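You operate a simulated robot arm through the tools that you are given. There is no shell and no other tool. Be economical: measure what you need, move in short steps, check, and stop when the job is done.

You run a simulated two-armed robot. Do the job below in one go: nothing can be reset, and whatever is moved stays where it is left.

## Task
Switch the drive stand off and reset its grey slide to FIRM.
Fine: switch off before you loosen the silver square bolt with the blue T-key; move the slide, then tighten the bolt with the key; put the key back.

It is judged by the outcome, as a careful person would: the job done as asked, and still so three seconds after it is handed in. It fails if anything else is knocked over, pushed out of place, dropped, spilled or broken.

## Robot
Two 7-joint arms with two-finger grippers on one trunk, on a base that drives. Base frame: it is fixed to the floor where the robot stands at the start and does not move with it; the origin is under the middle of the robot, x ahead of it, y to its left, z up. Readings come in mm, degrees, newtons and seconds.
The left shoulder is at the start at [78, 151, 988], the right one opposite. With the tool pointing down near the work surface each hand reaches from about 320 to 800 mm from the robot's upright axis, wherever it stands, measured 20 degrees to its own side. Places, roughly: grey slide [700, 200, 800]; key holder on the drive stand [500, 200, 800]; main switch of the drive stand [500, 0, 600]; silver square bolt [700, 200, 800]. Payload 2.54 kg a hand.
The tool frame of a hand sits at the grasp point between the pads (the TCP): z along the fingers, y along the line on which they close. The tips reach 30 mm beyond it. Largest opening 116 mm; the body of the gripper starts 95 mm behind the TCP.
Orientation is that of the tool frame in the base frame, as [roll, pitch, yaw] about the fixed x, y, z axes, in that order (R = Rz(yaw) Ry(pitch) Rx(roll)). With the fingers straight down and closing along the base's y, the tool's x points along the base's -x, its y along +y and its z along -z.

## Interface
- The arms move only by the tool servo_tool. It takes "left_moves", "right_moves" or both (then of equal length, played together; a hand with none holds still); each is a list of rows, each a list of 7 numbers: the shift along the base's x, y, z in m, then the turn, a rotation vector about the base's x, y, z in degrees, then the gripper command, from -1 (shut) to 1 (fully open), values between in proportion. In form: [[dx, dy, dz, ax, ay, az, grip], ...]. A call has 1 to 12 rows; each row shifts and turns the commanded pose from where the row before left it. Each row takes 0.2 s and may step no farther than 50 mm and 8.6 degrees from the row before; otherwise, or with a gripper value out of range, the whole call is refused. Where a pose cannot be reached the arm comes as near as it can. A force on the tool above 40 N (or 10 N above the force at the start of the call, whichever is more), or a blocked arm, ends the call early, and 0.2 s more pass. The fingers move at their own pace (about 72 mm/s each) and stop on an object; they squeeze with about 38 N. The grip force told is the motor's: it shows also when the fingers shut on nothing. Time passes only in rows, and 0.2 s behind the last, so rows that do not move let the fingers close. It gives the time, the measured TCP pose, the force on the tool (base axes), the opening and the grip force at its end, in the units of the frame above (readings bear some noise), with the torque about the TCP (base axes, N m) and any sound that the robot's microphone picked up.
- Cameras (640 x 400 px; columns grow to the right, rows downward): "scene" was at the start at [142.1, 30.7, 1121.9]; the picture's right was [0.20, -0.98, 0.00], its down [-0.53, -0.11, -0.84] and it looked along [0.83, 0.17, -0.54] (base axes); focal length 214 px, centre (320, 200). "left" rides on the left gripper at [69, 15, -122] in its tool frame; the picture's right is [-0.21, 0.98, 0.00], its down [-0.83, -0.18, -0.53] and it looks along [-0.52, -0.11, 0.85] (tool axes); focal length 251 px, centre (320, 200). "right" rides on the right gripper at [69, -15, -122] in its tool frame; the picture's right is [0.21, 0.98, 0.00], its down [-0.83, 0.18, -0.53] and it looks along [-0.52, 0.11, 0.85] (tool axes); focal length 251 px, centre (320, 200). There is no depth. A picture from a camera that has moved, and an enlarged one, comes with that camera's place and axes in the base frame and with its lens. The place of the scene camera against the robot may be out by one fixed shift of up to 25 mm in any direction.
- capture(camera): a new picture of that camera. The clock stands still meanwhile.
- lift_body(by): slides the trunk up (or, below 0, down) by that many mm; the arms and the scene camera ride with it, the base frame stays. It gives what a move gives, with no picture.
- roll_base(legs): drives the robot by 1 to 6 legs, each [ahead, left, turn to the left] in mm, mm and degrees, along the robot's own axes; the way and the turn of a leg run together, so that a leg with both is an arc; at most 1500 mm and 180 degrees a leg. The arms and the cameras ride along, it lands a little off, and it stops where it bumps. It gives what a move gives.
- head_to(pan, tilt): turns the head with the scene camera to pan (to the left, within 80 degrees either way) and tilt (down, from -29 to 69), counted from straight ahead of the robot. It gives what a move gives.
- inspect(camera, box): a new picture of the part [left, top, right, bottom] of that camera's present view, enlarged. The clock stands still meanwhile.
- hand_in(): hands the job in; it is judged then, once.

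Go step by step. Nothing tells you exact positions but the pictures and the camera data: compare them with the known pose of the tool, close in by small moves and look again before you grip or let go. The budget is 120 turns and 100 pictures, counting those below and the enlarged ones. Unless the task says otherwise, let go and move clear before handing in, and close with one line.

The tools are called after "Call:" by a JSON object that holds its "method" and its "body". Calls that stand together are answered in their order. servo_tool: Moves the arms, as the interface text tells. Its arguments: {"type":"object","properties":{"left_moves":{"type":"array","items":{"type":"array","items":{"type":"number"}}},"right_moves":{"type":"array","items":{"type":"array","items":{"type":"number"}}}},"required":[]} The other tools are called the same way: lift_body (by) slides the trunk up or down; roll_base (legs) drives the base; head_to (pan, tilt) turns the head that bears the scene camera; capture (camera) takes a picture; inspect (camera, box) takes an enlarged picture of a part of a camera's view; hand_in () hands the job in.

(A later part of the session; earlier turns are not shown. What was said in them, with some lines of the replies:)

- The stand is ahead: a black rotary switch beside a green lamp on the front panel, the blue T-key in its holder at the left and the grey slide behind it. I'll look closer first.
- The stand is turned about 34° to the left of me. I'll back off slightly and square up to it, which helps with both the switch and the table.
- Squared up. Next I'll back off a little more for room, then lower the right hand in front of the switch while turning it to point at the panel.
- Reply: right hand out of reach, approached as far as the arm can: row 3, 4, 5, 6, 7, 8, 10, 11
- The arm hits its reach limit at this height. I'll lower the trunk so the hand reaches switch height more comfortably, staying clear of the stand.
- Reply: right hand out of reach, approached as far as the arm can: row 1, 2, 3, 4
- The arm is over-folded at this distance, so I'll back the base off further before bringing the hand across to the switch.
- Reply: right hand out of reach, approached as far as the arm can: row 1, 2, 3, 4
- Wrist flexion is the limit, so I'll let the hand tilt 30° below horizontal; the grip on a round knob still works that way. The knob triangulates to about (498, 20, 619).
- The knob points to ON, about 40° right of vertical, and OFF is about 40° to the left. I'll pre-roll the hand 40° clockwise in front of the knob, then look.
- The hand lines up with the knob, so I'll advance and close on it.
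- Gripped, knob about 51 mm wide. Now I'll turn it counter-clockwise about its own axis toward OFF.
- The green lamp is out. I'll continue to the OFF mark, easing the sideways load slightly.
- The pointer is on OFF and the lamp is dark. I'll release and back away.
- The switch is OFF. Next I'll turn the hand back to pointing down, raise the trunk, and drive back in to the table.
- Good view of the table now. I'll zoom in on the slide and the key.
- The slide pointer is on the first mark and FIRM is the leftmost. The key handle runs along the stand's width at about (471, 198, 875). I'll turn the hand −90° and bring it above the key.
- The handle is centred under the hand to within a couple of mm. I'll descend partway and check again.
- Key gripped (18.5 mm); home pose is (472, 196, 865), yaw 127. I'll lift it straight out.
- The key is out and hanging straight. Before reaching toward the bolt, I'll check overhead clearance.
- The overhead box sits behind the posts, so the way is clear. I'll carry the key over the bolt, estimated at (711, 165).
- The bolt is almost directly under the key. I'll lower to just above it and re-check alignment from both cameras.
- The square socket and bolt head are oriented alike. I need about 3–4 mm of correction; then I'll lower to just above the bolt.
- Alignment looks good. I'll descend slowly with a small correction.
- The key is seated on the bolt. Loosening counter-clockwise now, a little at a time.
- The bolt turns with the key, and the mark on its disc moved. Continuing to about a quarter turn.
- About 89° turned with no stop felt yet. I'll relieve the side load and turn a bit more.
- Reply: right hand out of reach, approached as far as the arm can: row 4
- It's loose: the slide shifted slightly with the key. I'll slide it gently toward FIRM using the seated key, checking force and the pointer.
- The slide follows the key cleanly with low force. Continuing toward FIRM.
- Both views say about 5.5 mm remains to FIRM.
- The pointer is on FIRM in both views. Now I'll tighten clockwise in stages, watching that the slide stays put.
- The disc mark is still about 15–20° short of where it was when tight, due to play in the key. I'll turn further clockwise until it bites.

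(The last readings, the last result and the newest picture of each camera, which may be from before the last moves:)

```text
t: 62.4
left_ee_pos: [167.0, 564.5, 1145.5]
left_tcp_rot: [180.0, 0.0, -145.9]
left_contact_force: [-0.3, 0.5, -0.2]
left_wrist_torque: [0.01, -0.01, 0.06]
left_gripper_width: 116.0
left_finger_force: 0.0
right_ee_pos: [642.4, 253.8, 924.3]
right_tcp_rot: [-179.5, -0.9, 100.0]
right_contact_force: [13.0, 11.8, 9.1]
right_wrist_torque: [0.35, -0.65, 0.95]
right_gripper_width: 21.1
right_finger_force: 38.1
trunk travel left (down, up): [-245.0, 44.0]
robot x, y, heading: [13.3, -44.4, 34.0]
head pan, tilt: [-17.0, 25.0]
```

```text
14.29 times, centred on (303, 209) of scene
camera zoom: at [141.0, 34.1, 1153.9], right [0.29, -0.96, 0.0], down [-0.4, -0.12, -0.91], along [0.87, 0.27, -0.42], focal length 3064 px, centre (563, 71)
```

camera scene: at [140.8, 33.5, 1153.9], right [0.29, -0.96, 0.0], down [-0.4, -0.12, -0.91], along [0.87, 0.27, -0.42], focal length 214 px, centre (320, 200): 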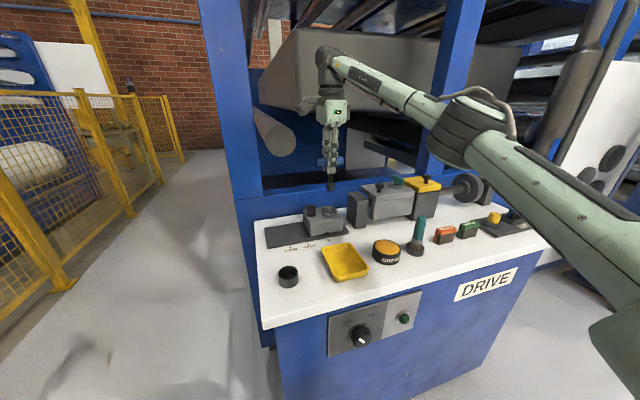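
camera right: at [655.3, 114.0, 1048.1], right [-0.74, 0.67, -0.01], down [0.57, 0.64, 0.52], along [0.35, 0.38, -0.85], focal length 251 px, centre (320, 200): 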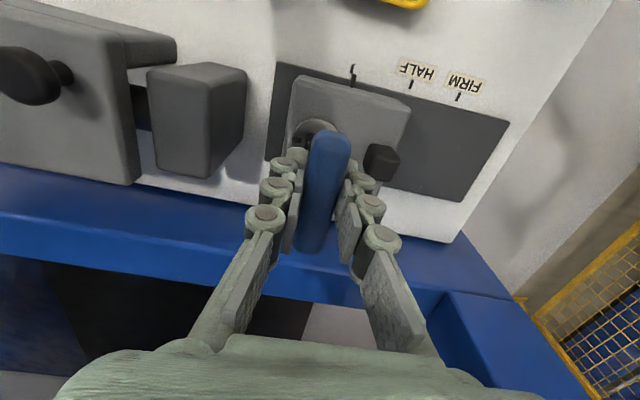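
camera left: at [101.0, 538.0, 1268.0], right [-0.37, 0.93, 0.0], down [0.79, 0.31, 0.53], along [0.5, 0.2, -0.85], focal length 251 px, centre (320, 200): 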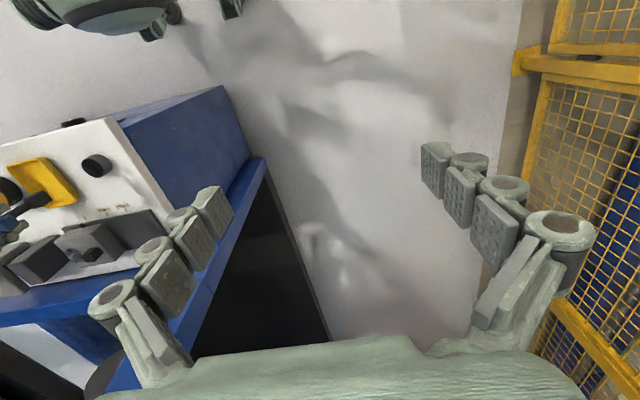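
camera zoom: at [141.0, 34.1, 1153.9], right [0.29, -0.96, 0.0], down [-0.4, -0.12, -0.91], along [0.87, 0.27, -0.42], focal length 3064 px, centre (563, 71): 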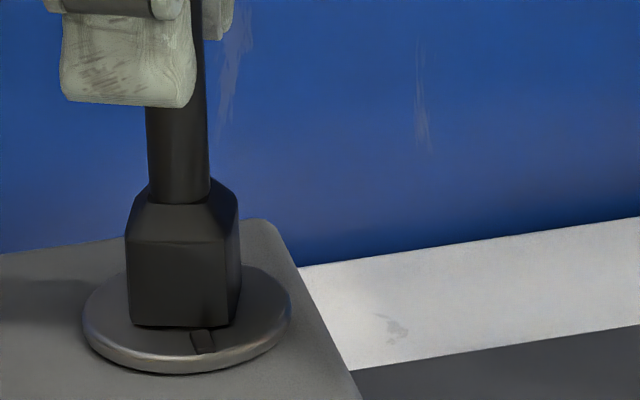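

The bolt is tight: torque rises to about 1 N·m with no more rotation. I'll relax the twist and side load before lifting the key off.

Call:
{"method": "servo_tool", "body": {"right_moves": [[0.0008, 0.0006, 0, 0, 0, 5, -1], [0.0006, 0.0006, 0, 0, 0, 5, -1], [0, 0, 0, 0, 0, 3, -1], [0, 0, 0, 0, 0, 0, -1]]}}

Call:
{"method": "inspect", "body": {"camera": "scene", "box": [285, 195, 345, 250]}}

```text
t: 63.4
left_ee_pos: [165.7, 563.3, 1147.5]
left_tcp_rot: [-180.0, 0.1, -145.9]
left_contact_force: [0.1, 0.1, 0.7]
left_wrist_torque: [0.0, 0.0, 0.01]
left_gripper_width: 115.9
left_finger_force: 0.1
right_ee_pos: [644.0, 252.9, 923.3]
right_tcp_rot: [-179.5, -0.4, 112.9]
right_contact_force: [5.5, -6.6, 7.6]
right_wrist_torque: [-0.64, -0.43, 0.03]
right_gripper_width: 18.6
right_finger_force: 37.9
trunk travel left (down, up): [-245.0, 44.0]
robot x, y, heading: [9.2, -41.8, 34.1]
head pan, tilt: [-17.0, 25.0]
```

```text
7.27 times, centred on (315, 222) of scene
camera zoom: at [140.5, 32.5, 1154.0], right [0.29, -0.96, 0.0], down [-0.4, -0.12, -0.91], along [0.87, 0.27, -0.42], focal length 1560 px, centre (356, 36)
```

zoom: 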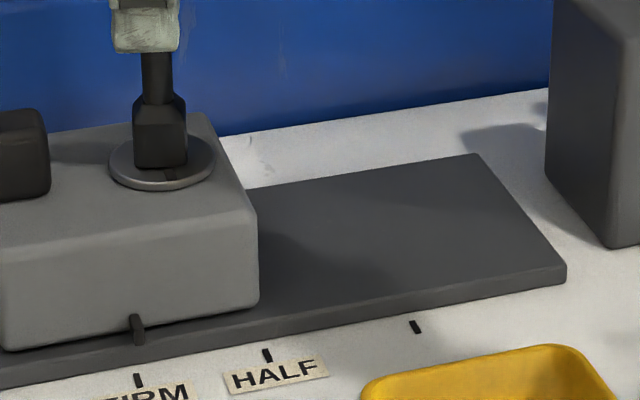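

Call:
{"method": "servo_tool", "body": {"right_moves": [[0.0008, -0.0012, 0, 0, 0, 0, -1], [0, 0, 0.003, 0, 0, 0, -1], [0, 0, 0.003, 0, 0, 0, -1], [0, 0, 0.004, 0, 0, 0, -1], [0, 0, 0, 0, 0, 0, -1]]}}

Call:
{"method": "inspect", "body": {"camera": "scene", "box": [285, 185, 345, 250]}}

```text
t: 64.5
left_ee_pos: [167.0, 564.4, 1146.7]
left_tcp_rot: [-180.0, 0.0, -145.8]
left_contact_force: [0.6, -0.6, 0.9]
left_wrist_torque: [0.0, -0.01, 0.04]
left_gripper_width: 116.2
left_finger_force: 0.0
right_ee_pos: [643.4, 252.6, 934.9]
right_tcp_rot: [-179.5, -0.8, 113.0]
right_contact_force: [-0.4, -0.8, -1.5]
right_wrist_torque: [-0.01, -0.03, 0.03]
right_gripper_width: 18.5
right_finger_force: 38.3
trunk travel left (down, up): [-245.0, 44.0]
robot x, y, heading: [9.8, -44.2, 34.2]
head pan, tilt: [-17.0, 25.0]
```

```text
6.15 times, centred on (315, 218) of scene
camera zoom: at [140.9, 33.5, 1153.9], right [0.29, -0.96, 0.0], down [-0.4, -0.12, -0.91], along [0.87, 0.27, -0.42], focal length 1320 px, centre (351, 92)
```

zoom: 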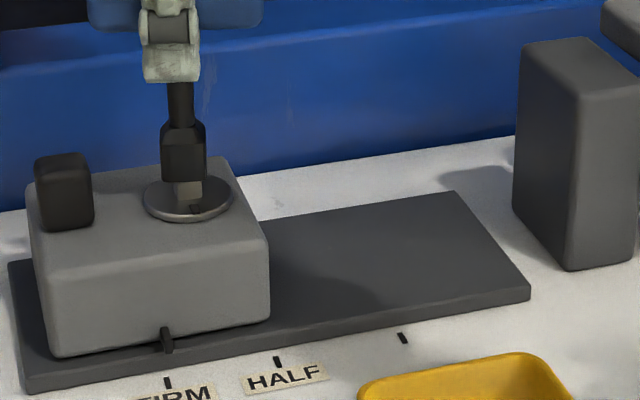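

Key is lifting free. I'll raise it and carry it back above its holder.

Call:
{"method": "servo_tool", "body": {"right_moves": [[0, 0, 0.015, 0, 0, 0, -1], [0, 0, 0.02, 0, 0, 0, -1], [0, 0, 0.025, 0, 0, 0, -1], [-0.034, -0.011, 0, 0, 0, 3, -1], [-0.034, -0.011, 0, 0, 0, 3, -1], [-0.034, -0.011, 0, 0, 0, 3, -1], [-0.034, -0.012, 0, 0, 0, 3, -1], [-0.035, -0.012, 0, 0, 0, 2, -1], [0, 0, 0, 0, 0, 0, -1]]}}

Call:
{"method": "inspect", "body": {"camera": "right", "box": [250, 40, 400, 180]}}

Call:
{"method": "inspect", "body": {"camera": "scene", "box": [250, 130, 400, 310]}}

```text
t: 66.5
left_ee_pos: [166.9, 565.0, 1145.9]
left_tcp_rot: [-180.0, 0.0, -145.9]
left_contact_force: [-1.3, -0.3, -0.2]
left_wrist_torque: [-0.02, 0.01, 0.01]
left_gripper_width: 116.0
left_finger_force: 0.0
right_ee_pos: [472.9, 197.0, 996.1]
right_tcp_rot: [-179.4, -0.7, 126.9]
right_contact_force: [0.5, 0.6, -1.2]
right_wrist_torque: [0.01, 0.04, 0.0]
right_gripper_width: 18.5
right_finger_force: 38.1
trunk travel left (down, up): [-245.0, 44.0]
robot x, y, heading: [6.8, -45.0, 34.3]
head pan, tilt: [-17.0, 25.0]
```

```text
2.86 times, centred on (325, 110) of right
camera zoom: at [420.1, 243.3, 1118.3], right [0.65, 0.76, -0.01], down [0.65, -0.55, 0.52], along [0.39, -0.34, -0.85], focal length 718 px, centre (306, 457)
```

zoom: 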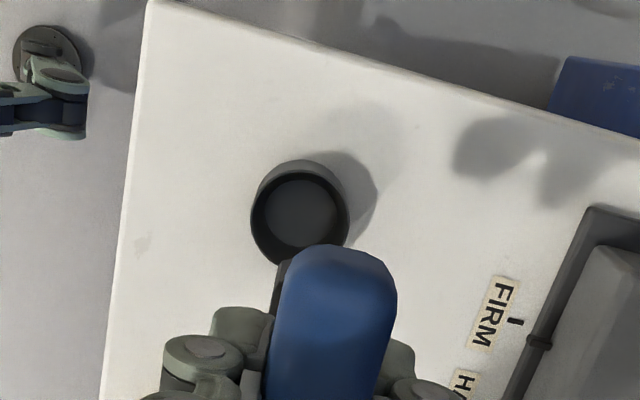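

```text
2.22 times, centred on (325, 220) of scene
camera zoom: at [140.9, 33.5, 1153.9], right [0.29, -0.96, 0.0], down [-0.4, -0.12, -0.91], along [0.87, 0.27, -0.42], focal length 477 px, centre (309, 156)
```

zoom: 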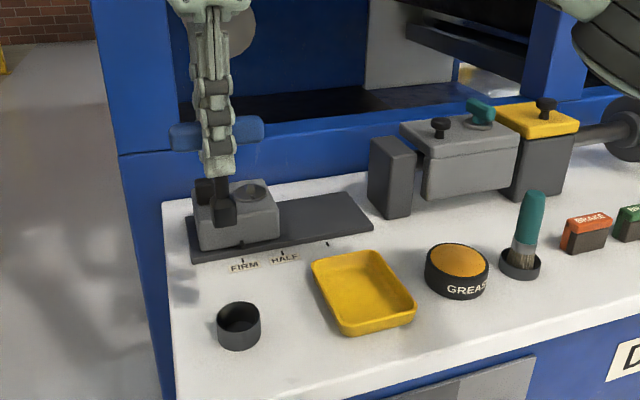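

The cup has ample clearance and the key hangs vertical at its home yaw. Lowering it straight into the holder.

Call:
{"method": "servo_tool", "body": {"right_moves": [[-0.0005, -0.001, -0.03, 0, 0, 0, -1], [0, 0, -0.03, 0, 0, 0, -1], [0, 0, -0.025, 0, 0, 0, -1], [0, 0, -0.01, 0, 0, 0, -1], [0, 0, 0, 0, 0, 0, -1]]}}

Call:
{"method": "inspect", "body": {"camera": "scene", "box": [270, 200, 350, 300]}}

Call:
{"method": "inspect", "body": {"camera": "right", "box": [250, 40, 400, 180]}}

```text
t: 67.8
left_ee_pos: [166.6, 563.3, 1146.4]
left_tcp_rot: [180.0, 0.0, -145.9]
left_contact_force: [-0.3, 0.2, -0.3]
left_wrist_torque: [0.01, 0.04, -0.01]
left_gripper_width: 115.9
left_finger_force: 0.0
right_ee_pos: [472.2, 195.1, 898.8]
right_tcp_rot: [-179.6, -0.8, 127.0]
right_contact_force: [0.1, 0.7, -2.0]
right_wrist_torque: [-0.01, -0.01, -0.04]
right_gripper_width: 18.6
right_finger_force: 37.8
trunk travel left (down, up): [-245.0, 44.0]
robot x, y, heading: [7.1, -42.8, 34.0]
head pan, tilt: [-17.0, 25.0]
```

```text
4.00 times, centred on (310, 250) of scene
camera zoom: at [140.8, 33.5, 1153.9], right [0.29, -0.96, 0.0], down [-0.4, -0.12, -0.91], along [0.87, 0.27, -0.42], focal length 858 px, centre (360, 0)
```

zoom: 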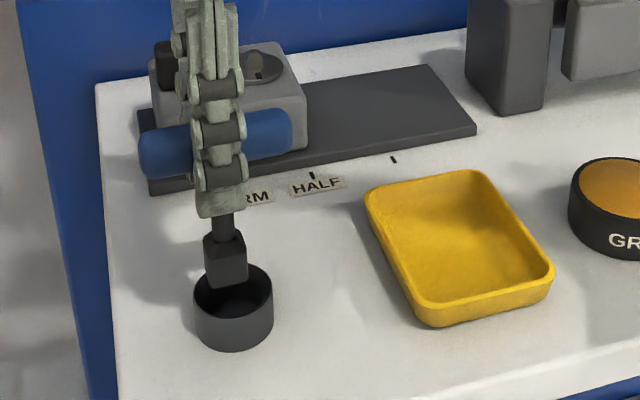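

```text
2.86 times, centred on (325, 110) of right
camera zoom: at [420.3, 240.4, 1021.1], right [0.65, 0.76, -0.01], down [0.65, -0.55, 0.52], along [0.39, -0.34, -0.85], focal length 718 px, centre (306, 457)
```

zoom: 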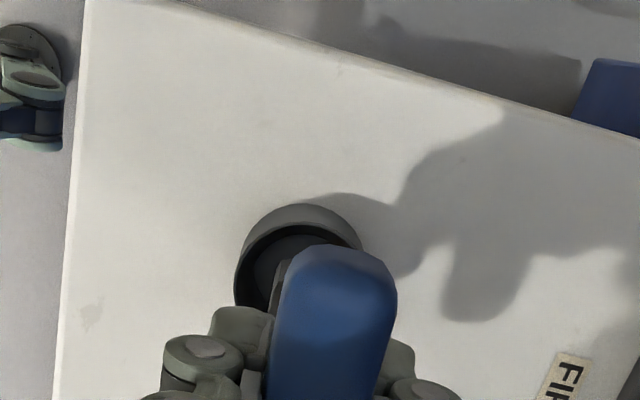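

Call:
{"method": "servo_tool", "body": {"right_moves": [[0, 0.0003, -0.015, 0, 0, 0, -1], [0, 0, -0.013, 0, 0, 0, -1], [0, 0, -0.003, 0, 0, 0, -1], [0, 0, -0.002, 0, 0, 0, -1], [0, 0, 0, 0, 0, 0, -1]]}}

Call:
{"method": "inspect", "body": {"camera": "scene", "box": [270, 200, 350, 300]}}

```text
t: 69.0
left_ee_pos: [165.8, 564.5, 1146.8]
left_tcp_rot: [180.0, 0.0, -145.9]
left_contact_force: [-0.8, 0.7, -0.9]
left_wrist_torque: [0.02, 0.01, 0.03]
left_gripper_width: 115.8
left_finger_force: 0.0
right_ee_pos: [472.5, 194.2, 865.7]
right_tcp_rot: [-179.4, -0.7, 127.0]
right_contact_force: [-1.1, -2.7, -0.5]
right_wrist_torque: [-0.26, 0.02, 0.02]
right_gripper_width: 18.3
right_finger_force: 38.0
trunk travel left (down, up): [-245.0, 44.0]
robot x, y, heading: [12.1, -43.5, 34.1]
head pan, tilt: [-17.0, 25.0]
```

```text
4.00 times, centred on (310, 250) of scene
camera zoom: at [140.8, 33.2, 1153.9], right [0.29, -0.96, 0.0], down [-0.4, -0.12, -0.91], along [0.87, 0.27, -0.42], focal length 858 px, centre (360, 0)
```

zoom: 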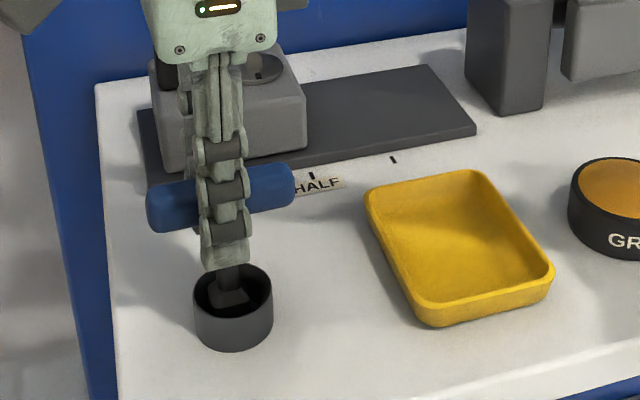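

Call:
{"method": "servo_tool", "body": {"right_moves": [[-0.0003, -0.0015, 0, 0, 0, 0, -1], [0, 0, -0.001, 0, 0, 0, -1], [0, 0, -0.001, 0, 0, 0, -1], [0, 0, 0, 0, 0, 0, -1]]}}

Call:
{"method": "inspect", "body": {"camera": "scene", "box": [285, 240, 325, 300]}}

```text
t: 70.0
left_ee_pos: [167.9, 562.5, 1146.8]
left_tcp_rot: [179.9, 0.0, -145.9]
left_contact_force: [-0.3, -0.4, 0.5]
left_wrist_torque: [0.01, 0.0, -0.01]
left_gripper_width: 116.1
left_finger_force: 0.0
right_ee_pos: [472.6, 193.5, 864.2]
right_tcp_rot: [-179.5, -0.7, 127.0]
right_contact_force: [0.4, 0.2, -0.4]
right_wrist_torque: [0.06, -0.01, 0.02]
right_gripper_width: 18.3
right_finger_force: 38.2
trunk travel left (down, up): [-245.0, 44.0]
robot x, y, heading: [9.6, -43.5, 34.1]
head pan, tilt: [-17.0, 25.0]
```

```text
6.67 times, centred on (305, 270) of scene
camera zoom: at [140.8, 33.5, 1153.9], right [0.29, -0.96, 0.0], down [-0.4, -0.12, -0.91], along [0.87, 0.27, -0.42], focal length 1430 px, centre (420, -267)
```

zoom: 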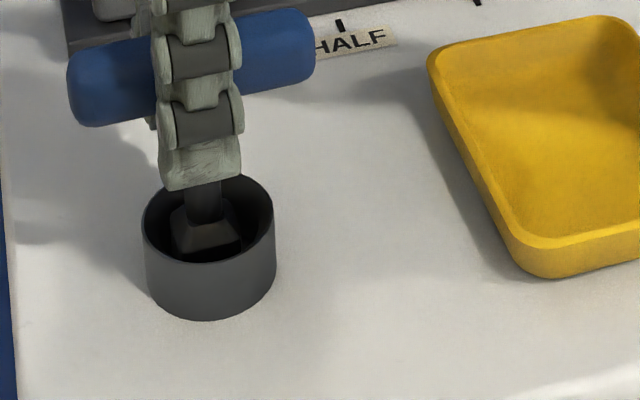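

Call:
{"method": "servo_tool", "body": {"right_moves": [[0, 0, -0.001, 0, 0, 0, -1], [0, 0, -0.001, 0, 0, 0, -1], [0, 0, 0, 0, 0, 0, -1]]}}

```text
t: 70.8
left_ee_pos: [166.5, 563.7, 1147.6]
left_tcp_rot: [-180.0, 0.0, -146.0]
left_contact_force: [0.6, -0.5, 0.3]
left_wrist_torque: [0.01, 0.01, 0.01]
left_gripper_width: 116.2
left_finger_force: 0.1
right_ee_pos: [471.6, 194.1, 864.9]
right_tcp_rot: [-179.7, -0.7, 127.0]
right_contact_force: [1.9, 0.0, 13.7]
right_wrist_torque: [-0.1, -0.21, 0.01]
right_gripper_width: 18.5
right_finger_force: 37.7
trunk travel left (down, up): [-245.0, 44.0]
robot x, y, heading: [12.3, -46.4, 34.1]
head pan, tilt: [-17.0, 25.0]
```

The key is bottomed in its holder. I'll ease the pressure, open gently, and rise straight up.

Call:
{"method": "servo_tool", "body": {"right_moves": [[0, 0, 0.0013, 0, 0, 0, -1], [0, 0, 0, 0, 0, 0, -0.5], [0, 0, 0, 0, 0, 0, -0.3], [0, 0, 0, 0, 0, 0, 0], [0, 0, 0, 0, 0, 0, 0.1]]}}

Call:
{"method": "inspect", "body": {"camera": "scene", "box": [270, 200, 350, 300]}}

Call:
{"method": "capture", "body": {"camera": "right"}}

```text
t: 72.0
left_ee_pos: [166.0, 563.4, 1146.1]
left_tcp_rot: [-180.0, 0.0, -145.9]
left_contact_force: [0.3, 0.4, 0.1]
left_wrist_torque: [-0.01, 0.02, 0.0]
left_gripper_width: 116.0
left_finger_force: 0.1
right_ee_pos: [470.7, 194.7, 863.0]
right_tcp_rot: [-179.5, -0.8, 127.0]
right_contact_force: [0.9, -1.2, 0.1]
right_wrist_torque: [-0.02, 0.03, 0.0]
right_gripper_width: 63.9
right_finger_force: 0.1
trunk travel left (down, up): [-245.0, 44.0]
robot x, y, heading: [5.6, -45.3, 34.1]
head pan, tilt: [-17.0, 25.0]
```

```text
4.00 times, centred on (310, 250) of scene
camera zoom: at [140.7, 33.4, 1153.9], right [0.29, -0.96, 0.0], down [-0.4, -0.12, -0.91], along [0.87, 0.27, -0.42], focal length 858 px, centre (360, 0)
```

zoom: 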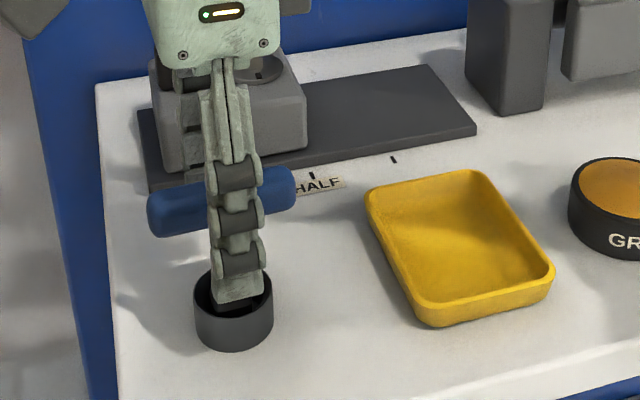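

```text
21 pictures are left
camera right: at [420.1, 239.0, 986.0], right [0.65, 0.76, -0.01], down [0.65, -0.55, 0.52], along [0.39, -0.34, -0.85], focal length 251 px, centre (320, 200)
```

right: 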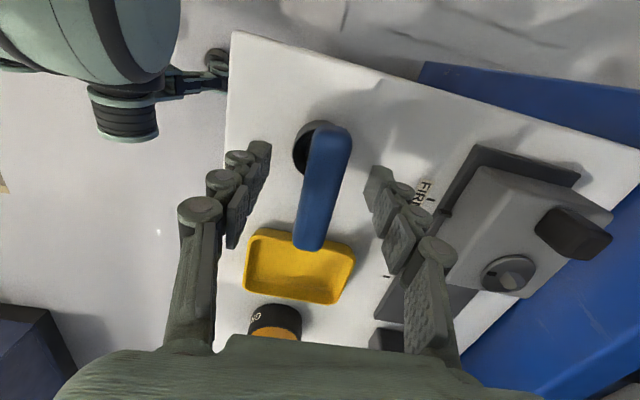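

The key stands on its own, clear of both fingers. Rising straight up and checking everything.

Call:
{"method": "servo_tool", "body": {"right_moves": [[0, 0, 0.02, 0, 0, 0, 0.1], [0, 0, 0.04, 0, 0, 0, 0.1], [0, 0, 0.04, 0, 0, 0, 0.1], [0, 0, 0.04, 0, 0, 0, 0.1], [0, 0, 0, 0, 0, 0, 0.1]]}}

Call:
{"method": "capture", "body": {"camera": "right"}}

Call:
{"method": "inspect", "body": {"camera": "scene", "box": [260, 180, 400, 300]}}

Call:
{"method": "inspect", "body": {"camera": "right", "box": [360, 90, 500, 250]}}

```text
t: 73.2
left_ee_pos: [166.6, 565.0, 1147.1]
left_tcp_rot: [-180.0, 0.0, -145.9]
left_contact_force: [0.1, -0.1, -0.4]
left_wrist_torque: [-0.03, -0.01, -0.01]
left_gripper_width: 116.3
left_finger_force: 0.0
right_ee_pos: [472.4, 192.8, 1004.3]
right_tcp_rot: [-179.4, -0.7, 127.0]
right_contact_force: [-1.0, 0.0, 0.2]
right_wrist_torque: [0.01, 0.0, -0.02]
right_gripper_width: 63.9
right_finger_force: 0.2
trunk travel left (down, up): [-245.0, 44.0]
robot x, y, heading: [7.0, -46.3, 34.0]
head pan, tilt: [-17.0, 25.0]
```

```text
20 pictures are left
camera right: at [421.3, 238.2, 1126.1], right [0.65, 0.76, -0.01], down [0.65, -0.55, 0.52], along [0.39, -0.34, -0.85], focal length 251 px, centre (320, 200)
```

right: 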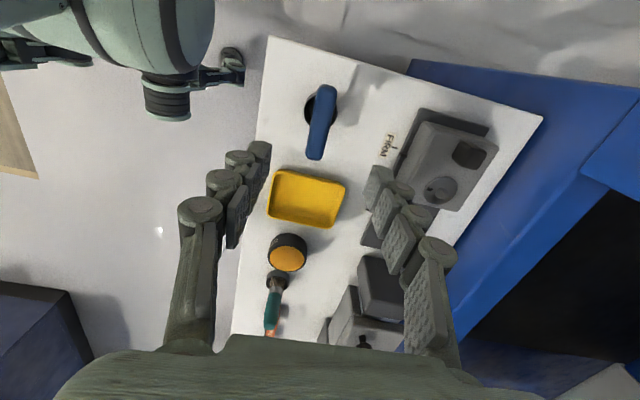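

```text
3.33 times, centred on (330, 240) of scene
camera zoom: at [140.9, 33.5, 1153.9], right [0.29, -0.96, 0.0], down [-0.4, -0.12, -0.91], along [0.87, 0.27, -0.42], focal length 715 px, centre (287, 67)
```

zoom: 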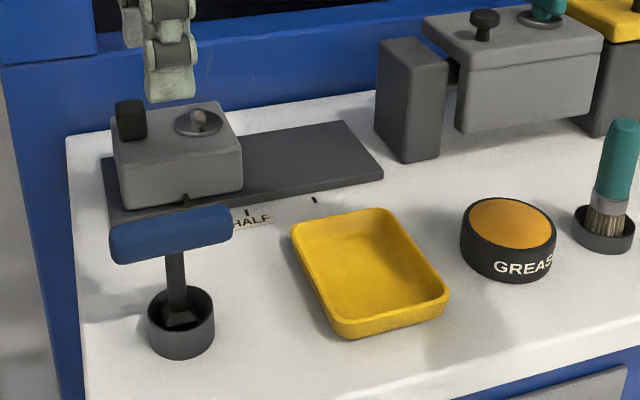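

```text
2.50 times, centred on (430, 170) of right
camera zoom: at [421.3, 238.2, 1126.1], right [0.65, 0.76, -0.01], down [0.65, -0.55, 0.52], along [0.39, -0.34, -0.85], focal length 629 px, centre (45, 275)
```

zoom: 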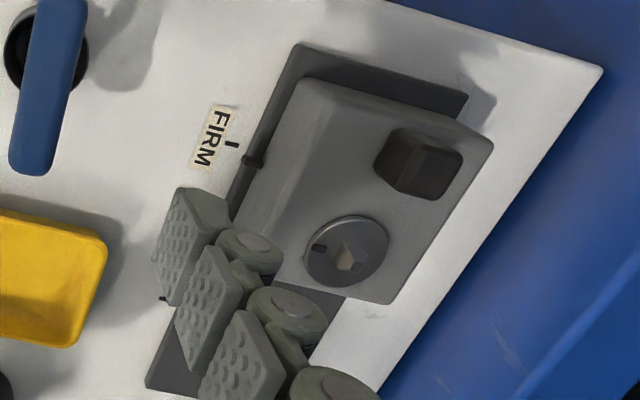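

Everything looks right. I'll turn the hand for a squarer view of the pointer against the FIRM mark and re-check the switch.

Call:
{"method": "servo_tool", "body": {"right_moves": [[0, -0.002, 0.002, 0, 0, 7.9, 0.1], [0, -0.002, 0.002, 0, 0, 7.9, 0.1], [0, -0.002, 0.002, 0, 0, 7.9, 0.1], [0, -0.002, 0.002, 0, 0, 7.9, 0.1], [0, -0.002, 0.002, 0, 0, 7.9, 0.1], [0, -0.002, 0.002, 0, 0, 7.9, 0.1], [0, -0.002, 0, 0, 0, 7.9, 0.1], [0, -0.003, 0, 0, 0, 7.9, 0.1], [-0.001, -0.003, 0, 0, 0, 7.9, 0.1], [-0.001, -0.003, 0, 0, 0, 7.9, 0.1], [-0.001, -0.003, 0, 0, 0, 7.9, 0.5], [0, 0, 0, 0, 0, 0, 0.5]]}}

Call:
{"method": "capture", "body": {"camera": "right"}}

Call:
{"method": "inspect", "body": {"camera": "right", "box": [270, 130, 370, 230]}}

Call:
{"method": "capture", "body": {"camera": "scene"}}

```text
t: 75.8
left_ee_pos: [167.4, 563.9, 1146.3]
left_tcp_rot: [-180.0, 0.1, -145.8]
left_contact_force: [-0.1, -0.4, 0.1]
left_wrist_torque: [-0.02, -0.03, -0.03]
left_gripper_width: 116.0
left_finger_force: 0.1
right_ee_pos: [468.2, 167.3, 1016.3]
right_tcp_rot: [-179.6, -0.6, -146.0]
right_contact_force: [-0.1, -0.4, 0.3]
right_wrist_torque: [0.0, -0.01, 0.02]
right_gripper_width: 87.0
right_finger_force: 0.1
trunk travel left (down, up): [-245.0, 44.0]
robot x, y, heading: [10.0, -43.1, 34.0]
head pan, tilt: [-17.0, 25.0]
```

```text
17 pictures are left
camera right: at [419.9, 118.0, 1138.5], right [-0.72, 0.69, -0.01], down [0.59, 0.62, 0.52], along [0.36, 0.37, -0.85], focal length 251 px, centre (320, 200)
```

right: 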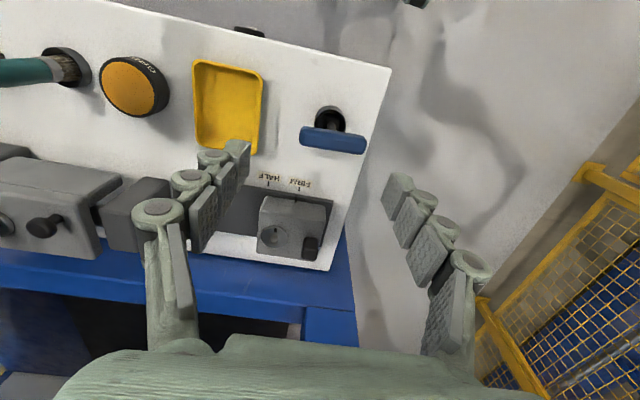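

```text
4.00 times, centred on (320, 180) of right
camera zoom: at [419.9, 118.0, 1138.5], right [-0.72, 0.69, -0.01], down [0.59, 0.62, 0.52], along [0.36, 0.37, -0.85], focal length 1006 px, centre (320, 280)
```

zoom: 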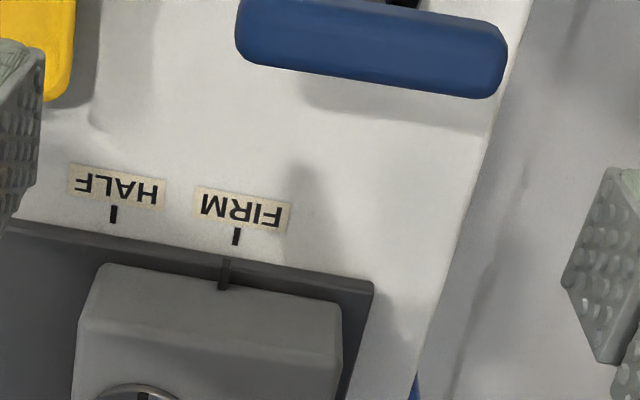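

```text
15 pictures are left
camera scene: at [140.7, 33.5, 1153.9], right [0.29, -0.96, 0.0], down [-0.4, -0.12, -0.91], along [0.87, 0.27, -0.42], focal length 214 px, centre (320, 200)
```

scene: 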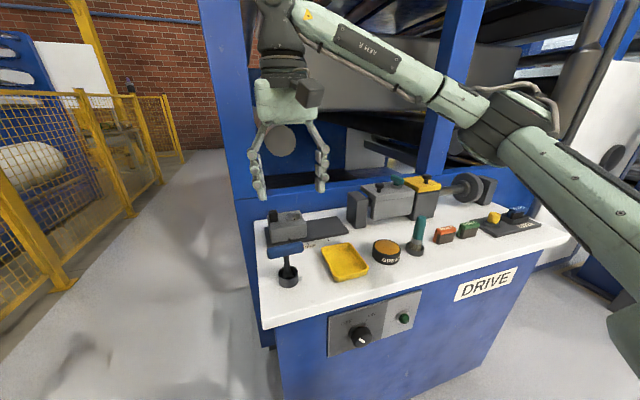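

The switch is OFF, the slide pointer is on FIRM with the bolt tight, the key stands in its holder, and both hands are clear.

Call:
{"method": "hand_in", "body": {}}

```text
The job is handed in.
```

The drive stand is off, its lamp is dark, and the slide sits at FIRM to within about 1.5 mm by my reading. I tightened the bolt with the T-key until it would turn no further, then put the key back in its holder. I saw nothing else on the stand moved.
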